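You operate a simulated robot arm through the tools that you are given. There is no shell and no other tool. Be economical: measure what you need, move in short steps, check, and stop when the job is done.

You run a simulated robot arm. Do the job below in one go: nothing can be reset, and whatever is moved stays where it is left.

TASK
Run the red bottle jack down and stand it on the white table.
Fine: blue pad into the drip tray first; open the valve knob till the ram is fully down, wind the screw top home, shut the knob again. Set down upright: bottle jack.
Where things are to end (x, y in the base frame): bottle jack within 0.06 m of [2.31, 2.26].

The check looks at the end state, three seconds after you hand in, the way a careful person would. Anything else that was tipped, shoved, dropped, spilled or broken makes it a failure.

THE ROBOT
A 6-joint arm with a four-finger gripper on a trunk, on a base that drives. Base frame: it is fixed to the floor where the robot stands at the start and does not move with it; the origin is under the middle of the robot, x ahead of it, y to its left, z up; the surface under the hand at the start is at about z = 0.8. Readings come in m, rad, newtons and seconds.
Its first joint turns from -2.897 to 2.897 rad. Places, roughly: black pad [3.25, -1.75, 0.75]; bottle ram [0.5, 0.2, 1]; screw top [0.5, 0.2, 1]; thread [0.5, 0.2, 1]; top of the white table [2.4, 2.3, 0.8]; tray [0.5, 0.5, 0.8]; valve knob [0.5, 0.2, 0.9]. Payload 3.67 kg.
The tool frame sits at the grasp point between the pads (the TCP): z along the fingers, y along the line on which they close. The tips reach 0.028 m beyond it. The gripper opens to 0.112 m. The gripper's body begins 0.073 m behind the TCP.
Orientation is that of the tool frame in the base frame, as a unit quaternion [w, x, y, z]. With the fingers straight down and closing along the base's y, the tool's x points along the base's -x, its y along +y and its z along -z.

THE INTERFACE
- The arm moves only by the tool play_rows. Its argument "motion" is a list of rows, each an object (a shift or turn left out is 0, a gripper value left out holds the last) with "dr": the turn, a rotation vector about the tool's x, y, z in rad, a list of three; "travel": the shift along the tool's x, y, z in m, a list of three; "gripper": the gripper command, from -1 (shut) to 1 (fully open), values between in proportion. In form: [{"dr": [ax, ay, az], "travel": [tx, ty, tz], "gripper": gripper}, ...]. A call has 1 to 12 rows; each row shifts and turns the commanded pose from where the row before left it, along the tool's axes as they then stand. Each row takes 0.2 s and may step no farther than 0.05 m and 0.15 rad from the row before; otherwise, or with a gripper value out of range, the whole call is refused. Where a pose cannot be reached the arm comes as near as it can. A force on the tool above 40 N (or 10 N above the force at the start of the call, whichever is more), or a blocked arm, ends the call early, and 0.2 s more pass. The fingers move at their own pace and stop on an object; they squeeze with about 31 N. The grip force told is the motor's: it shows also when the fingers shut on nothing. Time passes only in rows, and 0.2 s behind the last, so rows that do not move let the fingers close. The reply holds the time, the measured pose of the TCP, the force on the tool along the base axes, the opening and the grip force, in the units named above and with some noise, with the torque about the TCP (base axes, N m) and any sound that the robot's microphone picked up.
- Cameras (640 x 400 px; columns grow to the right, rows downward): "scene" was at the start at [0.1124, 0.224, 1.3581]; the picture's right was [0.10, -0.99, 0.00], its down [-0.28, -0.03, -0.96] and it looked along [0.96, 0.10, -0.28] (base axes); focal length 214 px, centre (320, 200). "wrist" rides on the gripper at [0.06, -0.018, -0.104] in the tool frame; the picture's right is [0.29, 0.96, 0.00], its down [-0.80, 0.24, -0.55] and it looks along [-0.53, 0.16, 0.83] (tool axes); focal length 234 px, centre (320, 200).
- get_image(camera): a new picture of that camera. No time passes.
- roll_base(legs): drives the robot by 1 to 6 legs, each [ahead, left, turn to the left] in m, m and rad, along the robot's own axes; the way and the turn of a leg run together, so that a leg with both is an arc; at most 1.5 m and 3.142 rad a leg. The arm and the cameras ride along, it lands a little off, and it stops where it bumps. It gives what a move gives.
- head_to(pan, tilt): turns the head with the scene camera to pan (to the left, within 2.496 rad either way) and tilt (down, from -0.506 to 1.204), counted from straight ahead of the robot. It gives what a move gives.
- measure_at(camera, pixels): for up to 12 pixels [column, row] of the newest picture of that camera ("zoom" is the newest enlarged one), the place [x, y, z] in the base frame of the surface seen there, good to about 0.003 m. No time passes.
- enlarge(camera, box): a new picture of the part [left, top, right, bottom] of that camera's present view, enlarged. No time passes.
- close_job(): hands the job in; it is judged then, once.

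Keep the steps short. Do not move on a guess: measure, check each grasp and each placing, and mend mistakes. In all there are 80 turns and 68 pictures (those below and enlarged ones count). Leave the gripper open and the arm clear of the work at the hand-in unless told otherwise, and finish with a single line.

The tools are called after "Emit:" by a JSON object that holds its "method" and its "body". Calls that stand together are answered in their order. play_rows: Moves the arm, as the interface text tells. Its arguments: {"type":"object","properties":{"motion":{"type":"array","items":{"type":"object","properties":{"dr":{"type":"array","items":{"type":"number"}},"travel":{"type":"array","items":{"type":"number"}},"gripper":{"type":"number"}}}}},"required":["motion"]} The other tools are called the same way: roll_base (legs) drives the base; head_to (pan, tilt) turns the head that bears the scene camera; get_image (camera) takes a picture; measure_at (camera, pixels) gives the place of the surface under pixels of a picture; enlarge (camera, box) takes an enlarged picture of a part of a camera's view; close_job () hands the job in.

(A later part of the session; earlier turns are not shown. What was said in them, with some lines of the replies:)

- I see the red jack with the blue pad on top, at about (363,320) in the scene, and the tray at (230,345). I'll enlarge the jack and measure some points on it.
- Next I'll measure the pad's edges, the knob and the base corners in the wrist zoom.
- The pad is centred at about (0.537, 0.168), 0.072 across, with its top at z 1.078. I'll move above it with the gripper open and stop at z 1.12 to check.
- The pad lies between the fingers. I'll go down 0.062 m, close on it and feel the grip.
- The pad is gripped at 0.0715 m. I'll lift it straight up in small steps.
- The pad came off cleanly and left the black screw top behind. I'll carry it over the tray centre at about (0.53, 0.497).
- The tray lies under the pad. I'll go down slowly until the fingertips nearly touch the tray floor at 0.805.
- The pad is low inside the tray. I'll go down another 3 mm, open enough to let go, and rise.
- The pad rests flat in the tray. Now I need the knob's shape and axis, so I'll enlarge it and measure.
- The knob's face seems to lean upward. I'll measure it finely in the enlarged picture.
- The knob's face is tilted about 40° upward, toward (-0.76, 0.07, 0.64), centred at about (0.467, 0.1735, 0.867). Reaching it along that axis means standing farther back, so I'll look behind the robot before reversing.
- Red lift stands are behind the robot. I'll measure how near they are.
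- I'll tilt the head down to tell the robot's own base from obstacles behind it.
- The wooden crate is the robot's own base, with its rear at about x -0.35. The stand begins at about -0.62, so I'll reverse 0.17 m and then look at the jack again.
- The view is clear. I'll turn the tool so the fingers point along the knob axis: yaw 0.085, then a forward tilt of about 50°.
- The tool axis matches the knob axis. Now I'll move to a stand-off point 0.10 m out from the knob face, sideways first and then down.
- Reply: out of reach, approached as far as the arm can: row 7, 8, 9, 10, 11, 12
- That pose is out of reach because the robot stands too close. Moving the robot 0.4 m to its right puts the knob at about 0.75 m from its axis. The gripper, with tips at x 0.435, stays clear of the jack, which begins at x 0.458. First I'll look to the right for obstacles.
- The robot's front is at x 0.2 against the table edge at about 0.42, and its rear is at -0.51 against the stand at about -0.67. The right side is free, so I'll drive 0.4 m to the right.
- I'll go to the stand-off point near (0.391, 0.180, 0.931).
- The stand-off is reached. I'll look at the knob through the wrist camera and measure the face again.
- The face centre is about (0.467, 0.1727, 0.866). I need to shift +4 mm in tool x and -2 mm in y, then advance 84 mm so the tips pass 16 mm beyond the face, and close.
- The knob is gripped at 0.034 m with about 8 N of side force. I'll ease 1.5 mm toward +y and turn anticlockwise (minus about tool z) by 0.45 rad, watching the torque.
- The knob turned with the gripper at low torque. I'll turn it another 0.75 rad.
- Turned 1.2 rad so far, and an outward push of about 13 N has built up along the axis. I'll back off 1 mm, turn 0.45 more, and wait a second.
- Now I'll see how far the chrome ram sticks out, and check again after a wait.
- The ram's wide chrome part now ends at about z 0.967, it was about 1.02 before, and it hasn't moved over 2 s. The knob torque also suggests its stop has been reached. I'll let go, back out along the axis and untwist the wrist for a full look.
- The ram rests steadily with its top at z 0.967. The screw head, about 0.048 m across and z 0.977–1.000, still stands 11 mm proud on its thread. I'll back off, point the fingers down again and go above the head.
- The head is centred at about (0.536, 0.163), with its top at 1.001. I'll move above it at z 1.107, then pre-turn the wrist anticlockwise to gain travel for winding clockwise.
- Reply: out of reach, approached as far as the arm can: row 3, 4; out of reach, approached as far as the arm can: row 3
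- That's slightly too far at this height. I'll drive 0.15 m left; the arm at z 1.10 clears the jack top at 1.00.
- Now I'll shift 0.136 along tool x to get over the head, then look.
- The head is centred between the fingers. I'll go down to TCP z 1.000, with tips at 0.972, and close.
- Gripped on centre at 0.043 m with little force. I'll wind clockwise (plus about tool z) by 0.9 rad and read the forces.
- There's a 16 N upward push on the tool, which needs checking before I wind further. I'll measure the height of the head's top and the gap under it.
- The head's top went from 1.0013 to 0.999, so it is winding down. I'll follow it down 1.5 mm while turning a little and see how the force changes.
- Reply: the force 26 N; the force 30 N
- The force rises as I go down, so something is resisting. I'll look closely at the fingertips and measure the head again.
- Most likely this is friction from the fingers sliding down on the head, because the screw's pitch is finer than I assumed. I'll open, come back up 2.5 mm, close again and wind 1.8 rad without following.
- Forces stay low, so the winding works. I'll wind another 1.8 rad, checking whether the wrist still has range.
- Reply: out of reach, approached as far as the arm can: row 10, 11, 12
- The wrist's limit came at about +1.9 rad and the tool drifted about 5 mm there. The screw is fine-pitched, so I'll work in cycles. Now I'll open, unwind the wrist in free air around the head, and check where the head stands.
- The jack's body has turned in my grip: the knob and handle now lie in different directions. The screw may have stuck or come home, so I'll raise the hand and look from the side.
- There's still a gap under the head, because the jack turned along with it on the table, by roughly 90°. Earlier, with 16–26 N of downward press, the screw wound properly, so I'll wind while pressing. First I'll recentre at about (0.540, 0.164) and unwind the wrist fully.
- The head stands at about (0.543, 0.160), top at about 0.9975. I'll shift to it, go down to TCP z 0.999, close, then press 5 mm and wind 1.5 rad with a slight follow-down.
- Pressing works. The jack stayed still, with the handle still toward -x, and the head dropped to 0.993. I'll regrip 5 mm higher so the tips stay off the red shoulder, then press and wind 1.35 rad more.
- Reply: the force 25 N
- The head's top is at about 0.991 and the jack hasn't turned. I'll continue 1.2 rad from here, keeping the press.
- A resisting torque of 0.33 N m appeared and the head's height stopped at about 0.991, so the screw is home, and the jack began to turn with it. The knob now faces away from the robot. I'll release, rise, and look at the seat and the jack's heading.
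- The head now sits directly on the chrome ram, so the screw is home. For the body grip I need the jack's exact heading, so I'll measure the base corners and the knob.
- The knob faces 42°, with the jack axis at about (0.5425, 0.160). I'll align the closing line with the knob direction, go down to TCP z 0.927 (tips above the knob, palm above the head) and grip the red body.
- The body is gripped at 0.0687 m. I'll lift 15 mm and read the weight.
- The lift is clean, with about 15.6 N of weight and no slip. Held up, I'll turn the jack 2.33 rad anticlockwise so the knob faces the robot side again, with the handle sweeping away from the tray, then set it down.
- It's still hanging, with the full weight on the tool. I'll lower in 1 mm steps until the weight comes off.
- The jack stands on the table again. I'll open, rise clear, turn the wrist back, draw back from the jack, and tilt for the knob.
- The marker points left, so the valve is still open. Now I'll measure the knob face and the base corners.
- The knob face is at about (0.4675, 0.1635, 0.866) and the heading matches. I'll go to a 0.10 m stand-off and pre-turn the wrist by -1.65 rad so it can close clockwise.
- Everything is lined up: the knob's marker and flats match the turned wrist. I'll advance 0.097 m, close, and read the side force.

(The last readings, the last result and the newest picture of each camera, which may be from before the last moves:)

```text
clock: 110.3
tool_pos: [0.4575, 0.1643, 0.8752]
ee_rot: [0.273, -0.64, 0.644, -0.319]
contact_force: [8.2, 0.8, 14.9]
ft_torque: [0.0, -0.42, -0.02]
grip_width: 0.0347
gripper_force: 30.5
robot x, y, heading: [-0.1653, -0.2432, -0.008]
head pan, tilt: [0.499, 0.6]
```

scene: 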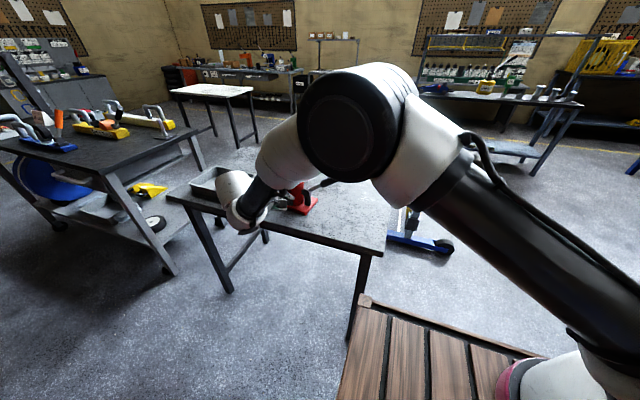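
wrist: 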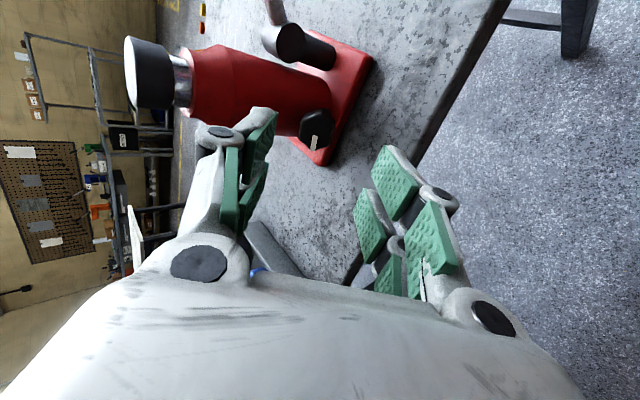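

A side force of about 17 N acts along minus tool y. I'll ease 3 mm that way, then turn clockwise 1.5 rad.

Emit:
{"method": "play_rows", "body": {"motion": [{"travel": [0, -0.003, 0]}, {"dr": [0, 0, 0.15]}, {"dr": [0, 0, 0.15]}, {"dr": [0, 0, 0.15]}, {"dr": [0, 0, 0.15]}, {"dr": [0, 0, 0.15]}, {"dr": [0, 0, 0.15]}, {"dr": [0, 0, 0.15]}, {"dr": [0, 0, 0.15]}]}}

Emit:
{"method": "play_rows", "body": {"motion": [{"dr": [0, 0, 0.15]}, {"dr": [0, 0, 0.15]}, {}]}}

Emit:
{"method": "play_rows", "body": {"motion": [{"dr": [0, 0, 0.1]}, {"dr": [0, 0, 0.1]}, {}]}}

Emit:
{"method": "get_image", "body": {"camera": "wrist"}}

```text
clock: 112.3
tool_pos: [0.4591, 0.1657, 0.8786]
ee_rot: [0.405, -0.163, 0.893, -0.109]
contact_force: [-3.1, 1.5, -4.3]
ft_torque: [-0.16, 0.72, -0.14]
grip_width: 0.0345
gripper_force: 30.8
robot x, y, heading: [-0.1616, -0.2402, -0.007]
head pan, tilt: [0.499, 0.6]
```

```text
clock: 113.2
tool_pos: [0.4597, 0.1639, 0.8761]
ee_rot: [0.416, -0.029, 0.908, -0.048]
contact_force: [-2.2, 2.3, -8.3]
ft_torque: [0.1, 0.47, 0.09]
grip_width: 0.0342
gripper_force: 30.9
robot x, y, heading: [-0.1631, -0.2418, -0.005]
head pan, tilt: [0.499, 0.6]
```

```text
clock: 114.0
tool_pos: [0.4596, 0.1644, 0.877]
ee_rot: [0.419, 0.062, 0.906, -0.006]
contact_force: [-3.3, 1.3, -6.2]
ft_torque: [-0.06, 0.38, -0.04]
grip_width: 0.034
gripper_force: 31.2
robot x, y, heading: [-0.1662, -0.241, -0.011]
head pan, tilt: [0.499, 0.6]
```

```text
7 pictures are left
```

wrist: 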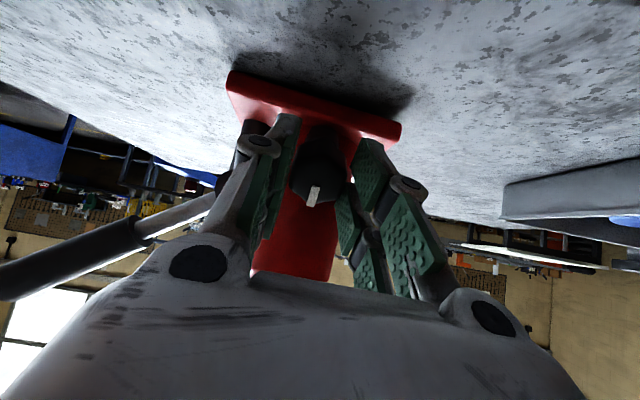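

The marker is back in its first position. I'll turn a little more to feel the closed stop.

Emit:
{"method": "play_rows", "body": {"motion": [{"dr": [0, 0, 0.1]}, {"dr": [0, 0, 0.1]}, {}]}}

Emit:
{"method": "play_rows", "body": {"motion": [{"dr": [0, 0, 0.1]}, {"dr": [0, 0, 0.1]}, {}]}}

```text
clock: 114.8
tool_pos: [0.4588, 0.164, 0.8752]
ee_rot: [0.415, 0.153, 0.896, 0.035]
contact_force: [0.0, -0.6, -9.5]
ft_torque: [0.12, 0.66, -0.04]
grip_width: 0.0334
gripper_force: 31.6
robot x, y, heading: [-0.1643, -0.2388, -0.003]
head pan, tilt: [0.499, 0.6]
```

```text
clock: 115.5
tool_pos: [0.4662, 0.1802, 0.8935]
ee_rot: [0.409, 0.24, 0.878, 0.069]
contact_force: [0.1, -2.5, -6.1]
ft_torque: [-0.27, 0.12, -0.22]
grip_width: 0.0326
gripper_force: 30.8
out of reach, approached as far as the arm can: row 2
robot x, y, heading: [-0.1698, -0.2416, -0.01]
head pan, tilt: [0.499, 0.6]
```

The last row hit a reach limit and the tool slipped about 2 cm. I'll check the jack before letting go.

Emit:
{"method": "enlarge", "body": {"camera": "scene", "box": [290, 150, 410, 250]}}

Emit:
{"method": "measure_at", "body": {"camera": "zoom", "pixels": [[320, 200], [400, 200], [400, 330], [450, 330], [320, 320], [380, 350]]}}

```text
4.00 times, centred on (350, 200) of scene
```

zoom: 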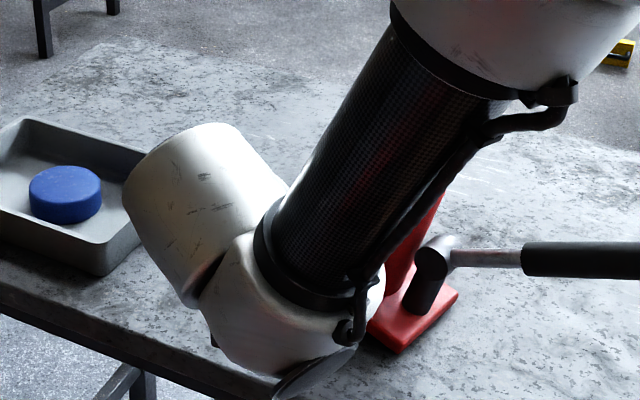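

```text
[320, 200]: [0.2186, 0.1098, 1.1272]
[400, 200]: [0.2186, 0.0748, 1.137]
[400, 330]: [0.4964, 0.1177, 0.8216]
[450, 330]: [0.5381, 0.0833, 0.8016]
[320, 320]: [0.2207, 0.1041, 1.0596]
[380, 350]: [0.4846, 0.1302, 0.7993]
```

The jack looks slightly tilted by that slip, with its knob side lifted. I'll bring the tool back along the way it went, lowering the jack flat, and turn back 0.2 rad.

Emit:
{"method": "play_rows", "body": {"motion": [{"travel": [0.0027, -0.0075, 0.0025], "dr": [0, 0, -0.07]}, {"travel": [0.0027, -0.0075, 0.0025], "dr": [0, 0, -0.07]}, {"travel": [0.0025, -0.0073, 0.0025], "dr": [0, 0, -0.06]}, {}, {}]}}

```text
clock: 116.8
tool_pos: [0.4596, 0.1628, 0.8769]
ee_rot: [0.417, 0.151, 0.896, 0.036]
contact_force: [-1.8, 3.2, 1.6]
ft_torque: [0.02, -0.8, 0.07]
grip_width: 0.0326
gripper_force: 30.9
robot x, y, heading: [-0.1632, -0.2414, -0.013]
head pan, tilt: [0.499, 0.6]
```

Forces are near zero. I'll open and back straight out, then look.

Emit:
{"method": "play_rows", "body": {"motion": [{"gripper": -0.2}, {}, {"gripper": 0.07}, {}, {"travel": [0, 0, -0.03]}, {"travel": [0, 0, -0.035]}, {"travel": [0, 0, -0.035]}, {"dr": [0, 0, -0.15]}, {"dr": [0, 0, -0.1]}, {"travel": [-0.03, 0, 0]}, {"travel": [-0.03, 0, 0]}, {}]}}

Emit:
{"method": "get_image", "body": {"camera": "wrist"}}

Emit:
{"method": "measure_at", "body": {"camera": "wrist", "pixels": [[320, 60], [320, 70], [320, 80], [300, 100], [260, 10], [370, 10], [300, 150], [300, 190]]}}

```text
clock: 119.3
tool_pos: [0.4247, 0.1637, 0.9866]
ee_rot: [0.419, 0.039, 0.907, -0.017]
contact_force: [-0.6, 0.3, -0.5]
ft_torque: [-0.01, 0.02, 0.0]
grip_width: 0.0598
gripper_force: 0.0
robot x, y, heading: [-0.1674, -0.2401, -0.01]
head pan, tilt: [0.499, 0.6]
```

```text
5 pictures are left
```

wrist: 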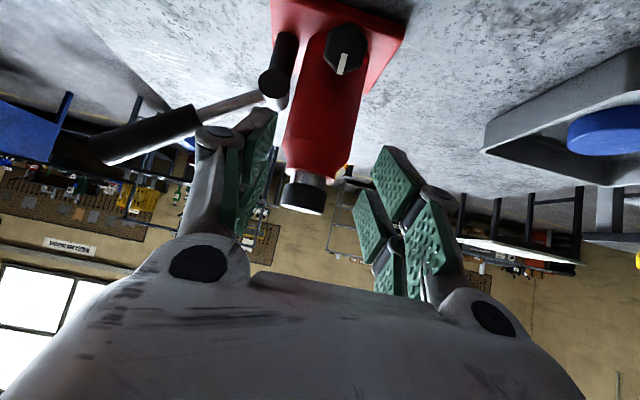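

```text
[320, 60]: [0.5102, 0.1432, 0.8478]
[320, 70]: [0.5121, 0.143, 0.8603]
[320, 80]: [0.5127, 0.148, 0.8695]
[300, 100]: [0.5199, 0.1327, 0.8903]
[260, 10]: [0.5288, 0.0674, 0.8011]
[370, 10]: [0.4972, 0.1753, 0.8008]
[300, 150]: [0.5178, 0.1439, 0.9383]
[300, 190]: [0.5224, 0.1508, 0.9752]
```

The jack stands upright again, the screw is flush, and the marker is back where it was at the start, so the knob is shut. For the carry I'll measure the jack's heading and centre.

Emit:
{"method": "measure_at", "body": {"camera": "wrist", "pixels": [[345, 50], [335, 45], [357, 45], [402, 40], [370, 90], [285, 5], [282, 200], [323, 200], [303, 200], [292, 130], [348, 130], [280, 175]]}}

```text
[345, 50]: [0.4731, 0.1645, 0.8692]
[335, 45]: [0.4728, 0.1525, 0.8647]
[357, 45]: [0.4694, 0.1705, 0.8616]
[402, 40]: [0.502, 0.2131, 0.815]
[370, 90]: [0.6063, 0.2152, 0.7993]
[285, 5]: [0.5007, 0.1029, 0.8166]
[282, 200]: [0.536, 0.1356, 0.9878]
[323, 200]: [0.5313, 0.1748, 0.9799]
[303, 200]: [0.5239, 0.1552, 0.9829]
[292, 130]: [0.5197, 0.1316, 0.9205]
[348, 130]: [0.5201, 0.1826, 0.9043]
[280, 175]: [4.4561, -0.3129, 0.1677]
```

The jack's centre is (0.545, 0.156) and the knob again faces about 176°. I'll retract, point down, turn the closing line along the knob direction, and move above the jack.

Emit:
{"method": "play_rows", "body": {"motion": [{"travel": [0, 0, -0.05]}, {"travel": [0, 0, -0.05]}, {"travel": [-0.03, 0, 0], "dr": [0, 0.145, 0]}, {"travel": [-0.03, 0, 0], "dr": [0, 0.145, 0]}, {"dr": [0, 0.145, 0]}, {"dr": [0, 0.145, 0]}, {"dr": [0, 0.145, 0]}, {"dr": [0, 0.145, 0]}, {}]}}

Emit:
{"method": "play_rows", "body": {"motion": [{"dr": [0, 0, -0.15], "gripper": 1}, {"dr": [0, 0, -0.15]}, {"dr": [0, 0, -0.15]}, {"dr": [0, 0, -0.15]}, {"dr": [0, 0, -0.15]}, {"dr": [0, 0, -0.15]}, {"dr": [0, 0, -0.15]}, {"dr": [0, 0, -0.15]}, {"dr": [0, 0, -0.15]}, {"dr": [0, 0, -0.15]}, {"dr": [0, 0, -0.085]}, {}]}}

```text
clock: 121.3
tool_pos: [0.3885, 0.1677, 1.095]
ee_rot: [-0.004, 0.042, 0.999, 0.002]
contact_force: [-1.2, -0.8, 0.1]
ft_torque: [-0.01, 0.0, -0.03]
grip_width: 0.06
gripper_force: 0.0
robot x, y, heading: [-0.1669, -0.2403, -0.012]
head pan, tilt: [0.499, 0.6]
```

```text
clock: 124.0
tool_pos: [0.3874, 0.1674, 1.0958]
ee_rot: [-0.002, -0.681, 0.732, 0.003]
contact_force: [-0.6, 0.9, 0.5]
ft_torque: [0.0, 0.01, 0.01]
grip_width: 0.1124
gripper_force: 0.1
robot x, y, heading: [-0.1625, -0.2449, -0.008]
head pan, tilt: [0.499, 0.6]
```

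Now I'll move over the jack, go down to TCP z 0.927 and grip the body.

Emit:
{"method": "play_rows", "body": {"motion": [{"travel": [0, -0.04, 0]}, {"travel": [0, -0.04, 0]}, {"travel": [0, -0.04, 0]}, {"travel": [0, -0.038, 0]}, {}]}}

Emit:
{"method": "play_rows", "body": {"motion": [{"travel": [0, 0, 0.05]}, {"travel": [0, 0, 0.05]}, {"travel": [0, 0, 0.04]}, {"travel": [0, 0, 0.028]}, {}, {"gripper": -1}, {}, {}, {}]}}

```text
clock: 125.2
tool_pos: [0.5445, 0.1582, 1.0957]
ee_rot: [-0.001, -0.681, 0.732, 0.003]
contact_force: [-0.3, 0.4, -0.1]
ft_torque: [-0.01, 0.01, -0.04]
grip_width: 0.1118
gripper_force: 0.1
robot x, y, heading: [-0.1628, -0.2405, -0.009]
head pan, tilt: [0.499, 0.6]
```

```text
clock: 127.2
tool_pos: [0.5428, 0.1615, 0.9259]
ee_rot: [-0.001, -0.681, 0.732, 0.003]
contact_force: [8.4, -0.7, 5.7]
ft_torque: [0.1, -0.78, 0.09]
grip_width: 0.0708
gripper_force: 30.9
robot x, y, heading: [-0.1644, -0.241, -0.008]
head pan, tilt: [0.499, 0.6]
```

Gripped at 0.071 m. I'll lift slowly and check for slip.

Emit:
{"method": "play_rows", "body": {"motion": [{"travel": [0, 0, -0.005]}, {"travel": [0, 0, -0.01]}, {"travel": [0, 0, -0.015]}, {"travel": [0, 0, -0.03]}, {"travel": [0, 0, -0.03]}, {"travel": [0, 0, -0.03]}, {"travel": [0, 0, -0.03]}, {}]}}

Emit:
{"method": "head_to", "body": {"pan": 0.6, "tilt": 0.45}}

Emit:
{"method": "get_image", "body": {"camera": "scene"}}

```text
clock: 128.9
tool_pos: [0.5461, 0.1567, 1.0721]
ee_rot: [-0.002, -0.681, 0.732, 0.003]
contact_force: [-0.3, 0.6, -14.6]
ft_torque: [0.43, -0.05, 0.0]
grip_width: 0.0703
gripper_force: 31.6
robot x, y, heading: [-0.166, -0.2387, -0.011]
head pan, tilt: [0.499, 0.6]
```

```text
clock: 129.7
tool_pos: [0.5462, 0.1566, 1.0733]
ee_rot: [-0.002, -0.681, 0.732, 0.003]
contact_force: [-0.1, 1.0, -14.7]
ft_torque: [0.44, -0.05, 0.03]
grip_width: 0.0701
gripper_force: 31.1
robot x, y, heading: [-0.167, -0.2418, -0.008]
head pan, tilt: [0.6, 0.45]
```

```text
4 pictures are left
```

scene: 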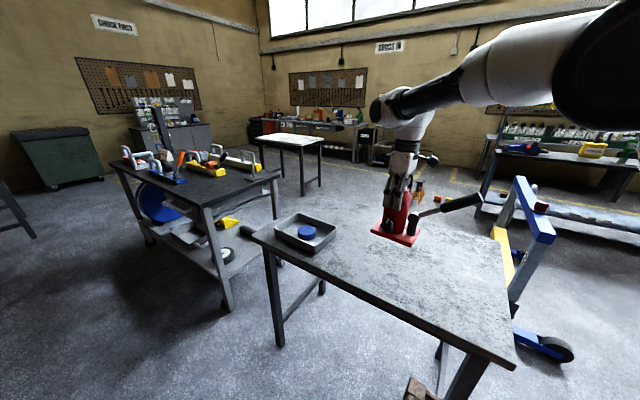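

The jack is held firmly. I'll plan the drive now by measuring the obstacles: steel table, bench, hoist, white table and orange stands.

Emit:
{"method": "measure_at", "body": {"camera": "scene", "pixels": [[255, 234], [514, 362], [498, 245], [440, 200], [232, 307], [203, 200], [277, 175], [283, 240], [524, 180], [550, 240], [575, 350], [515, 300]]}}

Emit:
{"method": "measure_at", "body": {"camera": "scene", "pixels": [[264, 138], [303, 152], [323, 142], [284, 131], [303, 196], [320, 183], [419, 195], [440, 203], [110, 163], [152, 242], [380, 190], [455, 190]]}}

```text
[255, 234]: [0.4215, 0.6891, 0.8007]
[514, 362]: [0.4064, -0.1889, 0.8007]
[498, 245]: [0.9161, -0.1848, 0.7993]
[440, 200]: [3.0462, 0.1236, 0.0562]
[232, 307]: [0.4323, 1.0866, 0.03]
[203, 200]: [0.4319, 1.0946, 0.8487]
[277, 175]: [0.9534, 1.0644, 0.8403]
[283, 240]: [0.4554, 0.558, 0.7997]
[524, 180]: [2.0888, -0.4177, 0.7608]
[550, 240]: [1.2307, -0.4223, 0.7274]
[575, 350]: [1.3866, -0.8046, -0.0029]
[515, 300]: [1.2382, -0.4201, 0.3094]
```

```text
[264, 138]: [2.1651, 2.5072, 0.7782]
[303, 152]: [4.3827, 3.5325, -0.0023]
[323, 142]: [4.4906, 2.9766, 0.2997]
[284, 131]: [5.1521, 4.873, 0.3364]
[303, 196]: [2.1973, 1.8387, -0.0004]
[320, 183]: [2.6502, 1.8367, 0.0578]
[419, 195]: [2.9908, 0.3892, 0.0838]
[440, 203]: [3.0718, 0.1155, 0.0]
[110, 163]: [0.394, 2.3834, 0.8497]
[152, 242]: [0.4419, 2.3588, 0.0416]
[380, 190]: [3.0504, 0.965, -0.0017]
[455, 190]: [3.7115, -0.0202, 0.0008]
```

The front passages beside the hoist and tables look too narrow. The other way is to go left behind the bench, so I'll measure what stands there.

Emit:
{"method": "measure_at", "body": {"camera": "scene", "pixels": [[55, 190], [104, 180], [12, 130], [90, 128], [32, 238], [5, 185], [130, 128], [160, 150], [212, 125], [60, 230], [100, 260], [255, 172]]}}

Emit:
{"method": "measure_at", "body": {"camera": "scene", "pixels": [[150, 120], [165, 178], [185, 150], [190, 160], [215, 170], [255, 165], [300, 140], [264, 136], [322, 141], [245, 160], [270, 200], [250, 120]]}}

Emit:
{"method": "head_to", "body": {"pan": 1.75, "tilt": 0.5}}

Emit:
{"method": "get_image", "body": {"camera": "scene"}}

```text
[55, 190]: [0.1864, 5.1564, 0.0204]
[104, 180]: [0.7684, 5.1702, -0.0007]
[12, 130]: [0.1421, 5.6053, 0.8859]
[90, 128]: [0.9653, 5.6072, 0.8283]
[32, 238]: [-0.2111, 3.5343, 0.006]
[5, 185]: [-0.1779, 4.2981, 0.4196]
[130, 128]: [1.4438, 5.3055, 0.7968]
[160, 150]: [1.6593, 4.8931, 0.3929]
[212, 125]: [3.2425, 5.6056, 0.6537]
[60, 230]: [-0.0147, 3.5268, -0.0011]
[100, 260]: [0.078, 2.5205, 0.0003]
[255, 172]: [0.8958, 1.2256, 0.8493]
```

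```text
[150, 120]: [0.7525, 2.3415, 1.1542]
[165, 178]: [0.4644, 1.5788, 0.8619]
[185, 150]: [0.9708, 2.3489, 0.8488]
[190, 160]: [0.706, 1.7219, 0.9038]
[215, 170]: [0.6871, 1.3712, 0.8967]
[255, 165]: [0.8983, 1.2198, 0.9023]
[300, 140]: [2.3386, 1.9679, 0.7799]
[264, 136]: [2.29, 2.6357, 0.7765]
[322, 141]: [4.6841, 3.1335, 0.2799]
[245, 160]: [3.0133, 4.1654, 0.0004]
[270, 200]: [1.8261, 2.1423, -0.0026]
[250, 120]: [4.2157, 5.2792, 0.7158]
```

```text
clock: 131.0
tool_pos: [0.5466, 0.1557, 1.0725]
ee_rot: [-0.001, -0.682, 0.732, 0.003]
contact_force: [0.0, 1.2, -15.4]
ft_torque: [0.42, -0.04, 0.0]
grip_width: 0.0701
gripper_force: 30.8
robot x, y, heading: [-0.1639, -0.2409, -0.008]
head pan, tilt: [1.751, 0.499]
```

```text
3 pictures are left
```

scene: 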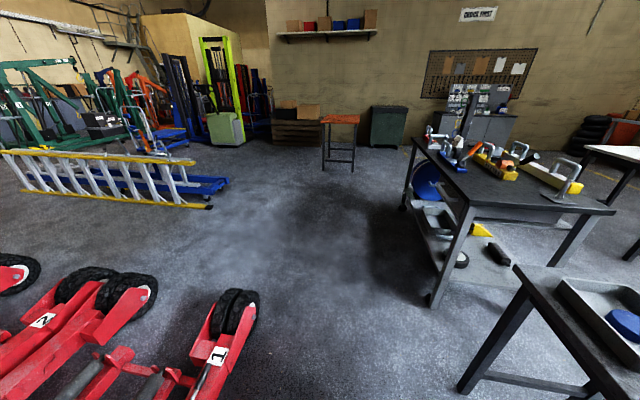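

The left side is open floor. I'll measure the nearest stand wheel, the orange table and the bench's end.

Emit:
{"method": "measure_at", "body": {"camera": "scene", "pixels": [[255, 310], [225, 345], [200, 390], [245, 295], [326, 168], [355, 170], [403, 208], [410, 140], [432, 305], [212, 207], [462, 385], [560, 205]]}}

```text
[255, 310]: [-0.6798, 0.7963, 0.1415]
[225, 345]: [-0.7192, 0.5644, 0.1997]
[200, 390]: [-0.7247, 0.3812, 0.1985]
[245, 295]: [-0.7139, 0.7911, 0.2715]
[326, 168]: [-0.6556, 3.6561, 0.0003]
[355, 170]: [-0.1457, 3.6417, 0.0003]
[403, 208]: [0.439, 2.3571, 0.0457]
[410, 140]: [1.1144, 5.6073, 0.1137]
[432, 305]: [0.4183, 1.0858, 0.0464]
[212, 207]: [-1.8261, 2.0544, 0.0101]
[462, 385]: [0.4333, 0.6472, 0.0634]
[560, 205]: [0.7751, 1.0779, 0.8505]
```

The route is to slide left along the lane to y≈3.0, forward past the bench end, then to the white table, whose top is at z 0.777. First I'll draw the jack in and raise it to z≈1.325, so it passes above the bench items, which reach up to 1.15.

Emit:
{"method": "play_rows", "body": {"motion": [{"travel": [0.0189, 0.0258, -0.0316]}, {"travel": [0.0189, 0.0258, -0.0316]}, {"travel": [0.0189, 0.0258, -0.0316]}, {"travel": [0.0189, 0.0258, -0.0316]}, {"travel": [0.0189, 0.0258, -0.0316]}, {"travel": [0.0189, 0.0258, -0.0316]}, {"travel": [0.0189, 0.0258, -0.0316]}, {"travel": [0.0189, 0.0258, -0.0316]}, {}]}}

```text
clock: 133.0
tool_pos: [0.331, 0.0195, 1.3295]
ee_rot: [-0.001, -0.681, 0.732, 0.003]
contact_force: [0.3, -0.1, -15.0]
ft_torque: [0.41, -0.04, 0.01]
grip_width: 0.0699
gripper_force: 30.6
robot x, y, heading: [-0.1676, -0.2453, -0.009]
head pan, tilt: [1.751, 0.499]
```

The jack is high and steady. I'll drive a little ahead, then left, in stages.

Emit:
{"method": "roll_base", "body": {"legs": [[0.03, 0, 0.009], [0, 1.2, 0]]}}

```text
clock: 139.4
tool_pos: [0.353, 1.2102, 1.3286]
ee_rot: [-0.001, -0.687, 0.726, 0.003]
contact_force: [0.7, 0.1, -14.3]
ft_torque: [0.42, -0.04, -0.05]
grip_width: 0.0696
gripper_force: 31.1
robot x, y, heading: [-0.14, 0.9387, 0.011]
head pan, tilt: [1.751, 0.499]
```

On track. I'll carry on left to y≈3.0.

Emit:
{"method": "roll_base", "body": {"legs": [[0, 1.2, -0.01], [0, 0.86, 0]]}}

```text
clock: 149.7
tool_pos: [0.3576, 3.2695, 1.3291]
ee_rot: [-0.002, -0.683, 0.73, 0.003]
contact_force: [-0.4, 0.2, -14.8]
ft_torque: [0.37, -0.07, 0.01]
grip_width: 0.0693
gripper_force: 31.1
robot x, y, heading: [-0.1389, 3.0016, -0.008]
head pan, tilt: [1.751, 0.499]
```

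Now forward 1.65 m past the bench end.

Emit:
{"method": "roll_base", "body": {"legs": [[0.85, 0, 0.008], [0.8, 0, 0]]}}

Emit:
{"method": "head_to", "body": {"pan": -0.4, "tilt": 0.6}}

Emit:
{"method": "get_image", "body": {"camera": "scene"}}

```text
clock: 158.2
tool_pos: [2.0192, 3.2914, 1.3294]
ee_rot: [-0.001, -0.687, 0.727, 0.003]
contact_force: [0.3, 0.4, -15.3]
ft_torque: [0.41, -0.06, -0.01]
grip_width: 0.0691
gripper_force: 30.6
robot x, y, heading: [1.5263, 3.0212, 0.007]
head pan, tilt: [1.751, 0.499]
```

```text
clock: 160.2
tool_pos: [2.0196, 3.2917, 1.3294]
ee_rot: [-0.001, -0.687, 0.727, 0.003]
contact_force: [-0.3, 0.1, -14.8]
ft_torque: [0.4, -0.02, -0.02]
grip_width: 0.069
gripper_force: 30.9
robot x, y, heading: [1.5272, 3.02, 0.011]
head pan, tilt: [-0.4, 0.6]
```

```text
2 pictures are left
```

scene: 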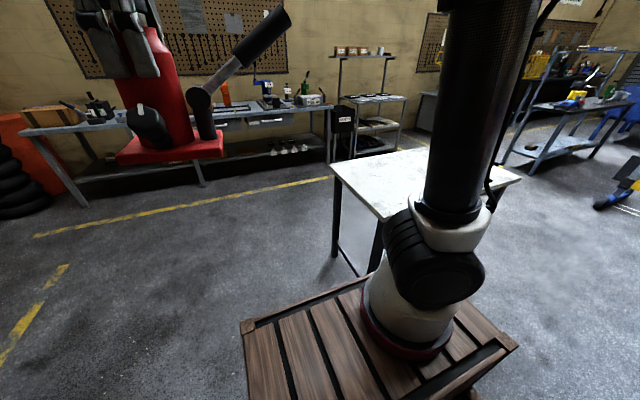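

The white table is empty. I'll measure its corners and surface.

Emit:
{"method": "measure_at", "body": {"camera": "scene", "pixels": [[335, 165], [384, 215], [428, 149], [380, 180], [400, 170], [515, 180], [410, 200], [390, 165], [328, 270], [242, 335], [365, 285]]}}

```text
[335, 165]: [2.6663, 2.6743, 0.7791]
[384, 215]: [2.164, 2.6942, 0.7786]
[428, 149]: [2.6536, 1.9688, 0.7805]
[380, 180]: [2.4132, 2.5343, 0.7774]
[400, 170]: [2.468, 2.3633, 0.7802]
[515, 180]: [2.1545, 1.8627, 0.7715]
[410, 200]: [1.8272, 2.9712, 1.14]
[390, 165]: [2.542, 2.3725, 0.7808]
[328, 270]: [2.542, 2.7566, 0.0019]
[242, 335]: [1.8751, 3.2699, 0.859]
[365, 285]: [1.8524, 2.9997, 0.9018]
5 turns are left
```

The white table spans x 2.155–2.665 and y 1.86–2.69, with its top at 0.779. I'll drive right 0.76 m, lower to about z 1.10, reach over the target, and lower to about 0.95, which leaves the base well above the table.

Emit:
{"method": "roll_base", "body": {"legs": [[0, -0.76, -0.008]]}}

Emit:
{"method": "play_rows", "body": {"motion": [{"travel": [0, 0, 0.046]}, {"travel": [0, 0, 0.046]}, {"travel": [0, 0, 0.046]}, {"travel": [0, 0, 0.046]}, {"travel": [0, 0, 0.046]}, {}]}}

Emit:
{"method": "play_rows", "body": {"motion": [{"travel": [0.0292, -0.0375, 0]}, {"travel": [0.0292, -0.0375, 0]}, {"travel": [0.0292, -0.0375, 0]}, {"travel": [0.0292, -0.0375, 0]}, {"travel": [0.0292, -0.0375, 0]}, {"travel": [0.0292, -0.0375, 0]}, {"travel": [0.0292, -0.0375, 0]}, {"travel": [0.0292, -0.0375, 0]}, {}]}}

Emit:
{"method": "play_rows", "body": {"motion": [{"travel": [0, 0, 0.04]}, {"travel": [0, 0, 0.04]}, {"travel": [0, 0, 0.04]}, {"travel": [0, 0, 0.03]}, {}]}}

```text
clock: 164.3
tool_pos: [2.0254, 2.5274, 1.3293]
ee_rot: [-0.003, -0.686, 0.727, 0.002]
contact_force: [0.3, -1.3, -14.9]
ft_torque: [0.45, -0.04, -0.02]
grip_width: 0.0691
gripper_force: 31.2
robot x, y, heading: [1.5315, 2.2627, -0.0]
head pan, tilt: [-0.4, 0.6]
```

```text
clock: 165.7
tool_pos: [2.024, 2.5302, 1.0951]
ee_rot: [-0.002, -0.686, 0.728, 0.003]
contact_force: [0.4, -0.6, -14.4]
ft_torque: [0.39, -0.05, 0.01]
grip_width: 0.0684
gripper_force: 31.1
robot x, y, heading: [1.5298, 2.262, 0.004]
head pan, tilt: [-0.4, 0.6]
```

```text
clock: 167.7
tool_pos: [2.3101, 2.2794, 1.0978]
ee_rot: [-0.002, -0.686, 0.728, 0.003]
contact_force: [1.0, 0.3, -14.6]
ft_torque: [0.38, -0.08, 0.0]
grip_width: 0.0685
gripper_force: 31.2
robot x, y, heading: [1.533, 2.2632, 0.006]
head pan, tilt: [-0.4, 0.6]
```

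```text
clock: 168.9
tool_pos: [2.3063, 2.2783, 0.9487]
ee_rot: [-0.002, -0.686, 0.728, 0.003]
contact_force: [0.0, -0.1, -13.9]
ft_torque: [0.38, -0.02, 0.01]
grip_width: 0.0686
gripper_force: 30.3
robot x, y, heading: [1.5321, 2.2612, 0.002]
head pan, tilt: [-0.4, 0.6]
4 turns are left
```

I'm nearly there: 18 mm off in y. I'll correct that and lower gently until the table takes the weight.

Emit:
{"method": "play_rows", "body": {"motion": [{"travel": [0.018, -0.003, 0]}, {"travel": [0, 0, 0.015]}, {"travel": [0, 0, 0.012]}, {"travel": [0, 0, 0.007]}, {"travel": [0, 0, 0.002]}, {"travel": [0, 0, 0.002]}, {"travel": [0, 0, 0.002]}, {}]}}

Emit:
{"method": "play_rows", "body": {"motion": [{"travel": [0, 0, 0.0015]}, {"travel": [0, 0, 0.0015]}, {}]}}

Emit:
{"method": "get_image", "body": {"camera": "wrist"}}

Emit:
{"method": "measure_at", "body": {"camera": "wrist", "pixels": [[330, 40], [345, 60], [300, 40], [280, 70], [320, 20], [370, 70], [390, 100], [260, 100], [400, 60], [250, 50], [290, 20], [360, 30]]}}

```text
clock: 170.7
tool_pos: [2.3091, 2.2601, 0.9072]
ee_rot: [-0.001, -0.686, 0.727, 0.003]
contact_force: [1.2, 8.8, 10.6]
ft_torque: [-0.23, -0.35, 0.25]
grip_width: 0.069
gripper_force: 31.0
robot x, y, heading: [1.5317, 2.2575, -0.002]
head pan, tilt: [-0.4, 0.6]
```

```text
clock: 171.5
tool_pos: [2.3103, 2.2598, 0.9051]
ee_rot: [-0.001, -0.686, 0.728, 0.002]
contact_force: [9.5, -0.5, 26.9]
ft_torque: [0.04, -0.41, 0.05]
grip_width: 0.0691
gripper_force: 30.8
robot x, y, heading: [1.5291, 2.2621, 0.002]
head pan, tilt: [-0.4, 0.6]
```

```text
1 pictures are left
```

wrist: 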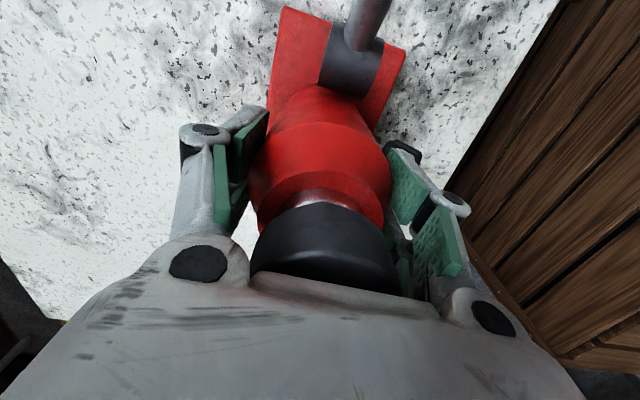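

```text
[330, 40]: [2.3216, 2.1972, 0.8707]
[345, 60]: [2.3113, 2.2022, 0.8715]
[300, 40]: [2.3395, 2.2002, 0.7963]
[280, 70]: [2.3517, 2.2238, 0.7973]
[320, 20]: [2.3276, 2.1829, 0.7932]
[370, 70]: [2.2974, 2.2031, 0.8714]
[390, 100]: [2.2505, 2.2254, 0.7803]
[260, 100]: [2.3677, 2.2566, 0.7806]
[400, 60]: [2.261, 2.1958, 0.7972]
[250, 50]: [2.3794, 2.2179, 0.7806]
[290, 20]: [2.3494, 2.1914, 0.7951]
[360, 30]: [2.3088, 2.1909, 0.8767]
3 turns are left
```

The jack's base lies flat, with its plate at about 0.796 all over and the table at 0.780, and it's centred at (2.31, 2.26). I'll ease the press, open, rise straight up clear, and take a last look.

Emit:
{"method": "play_rows", "body": {"motion": [{"travel": [0, 0, -0.002]}, {}, {"gripper": 1}, {}, {}, {"travel": [0, 0, -0.03]}, {"travel": [0, 0, -0.05]}, {"travel": [0, 0, -0.05]}, {"travel": [0, 0, -0.05]}, {"travel": [0, 0, -0.04]}, {}]}}

Emit:
{"method": "get_image", "body": {"camera": "wrist"}}

Emit:
{"method": "measure_at", "body": {"camera": "wrist", "pixels": [[320, 110], [320, 120], [310, 115], [330, 115], [300, 70], [340, 70]]}}

```text
clock: 173.9
tool_pos: [2.3099, 2.2615, 1.128]
ee_rot: [-0.001, -0.686, 0.728, 0.004]
contact_force: [-0.2, -0.4, -0.6]
ft_torque: [-0.03, -0.03, -0.01]
grip_width: 0.1118
gripper_force: 0.2
robot x, y, heading: [1.5326, 2.2615, 0.003]
head pan, tilt: [-0.4, 0.6]
```

```text
0 pictures are left
```

wrist: 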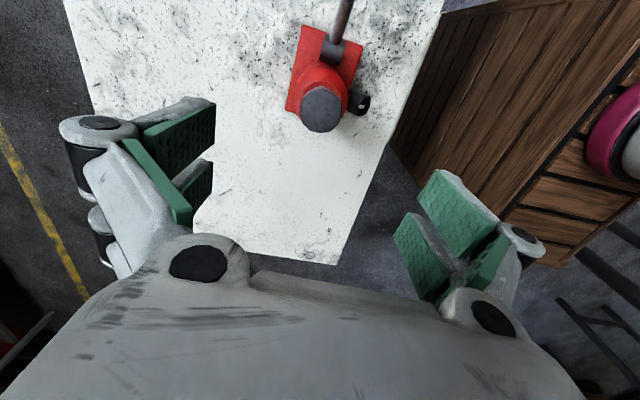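

```text
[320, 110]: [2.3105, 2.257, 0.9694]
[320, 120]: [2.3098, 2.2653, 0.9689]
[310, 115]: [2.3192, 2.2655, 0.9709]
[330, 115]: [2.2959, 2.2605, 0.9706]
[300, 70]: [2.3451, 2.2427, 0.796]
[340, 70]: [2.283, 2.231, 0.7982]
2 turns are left
```

The jack stands upright at (2.31, 2.26), its head level at z 0.97, with the gripper open and clear, so I'm handing in.

Emit:
{"method": "close_job", "body": {}}

```text
The job is handed in.
```

The red bottle jack stands upright on the white table at about (2.31, 2.26), with the ram down, screw top home, knob shut and blue pad in the drip tray; while shutting the knob I briefly tilted the jack on the steel table and set it flat again.
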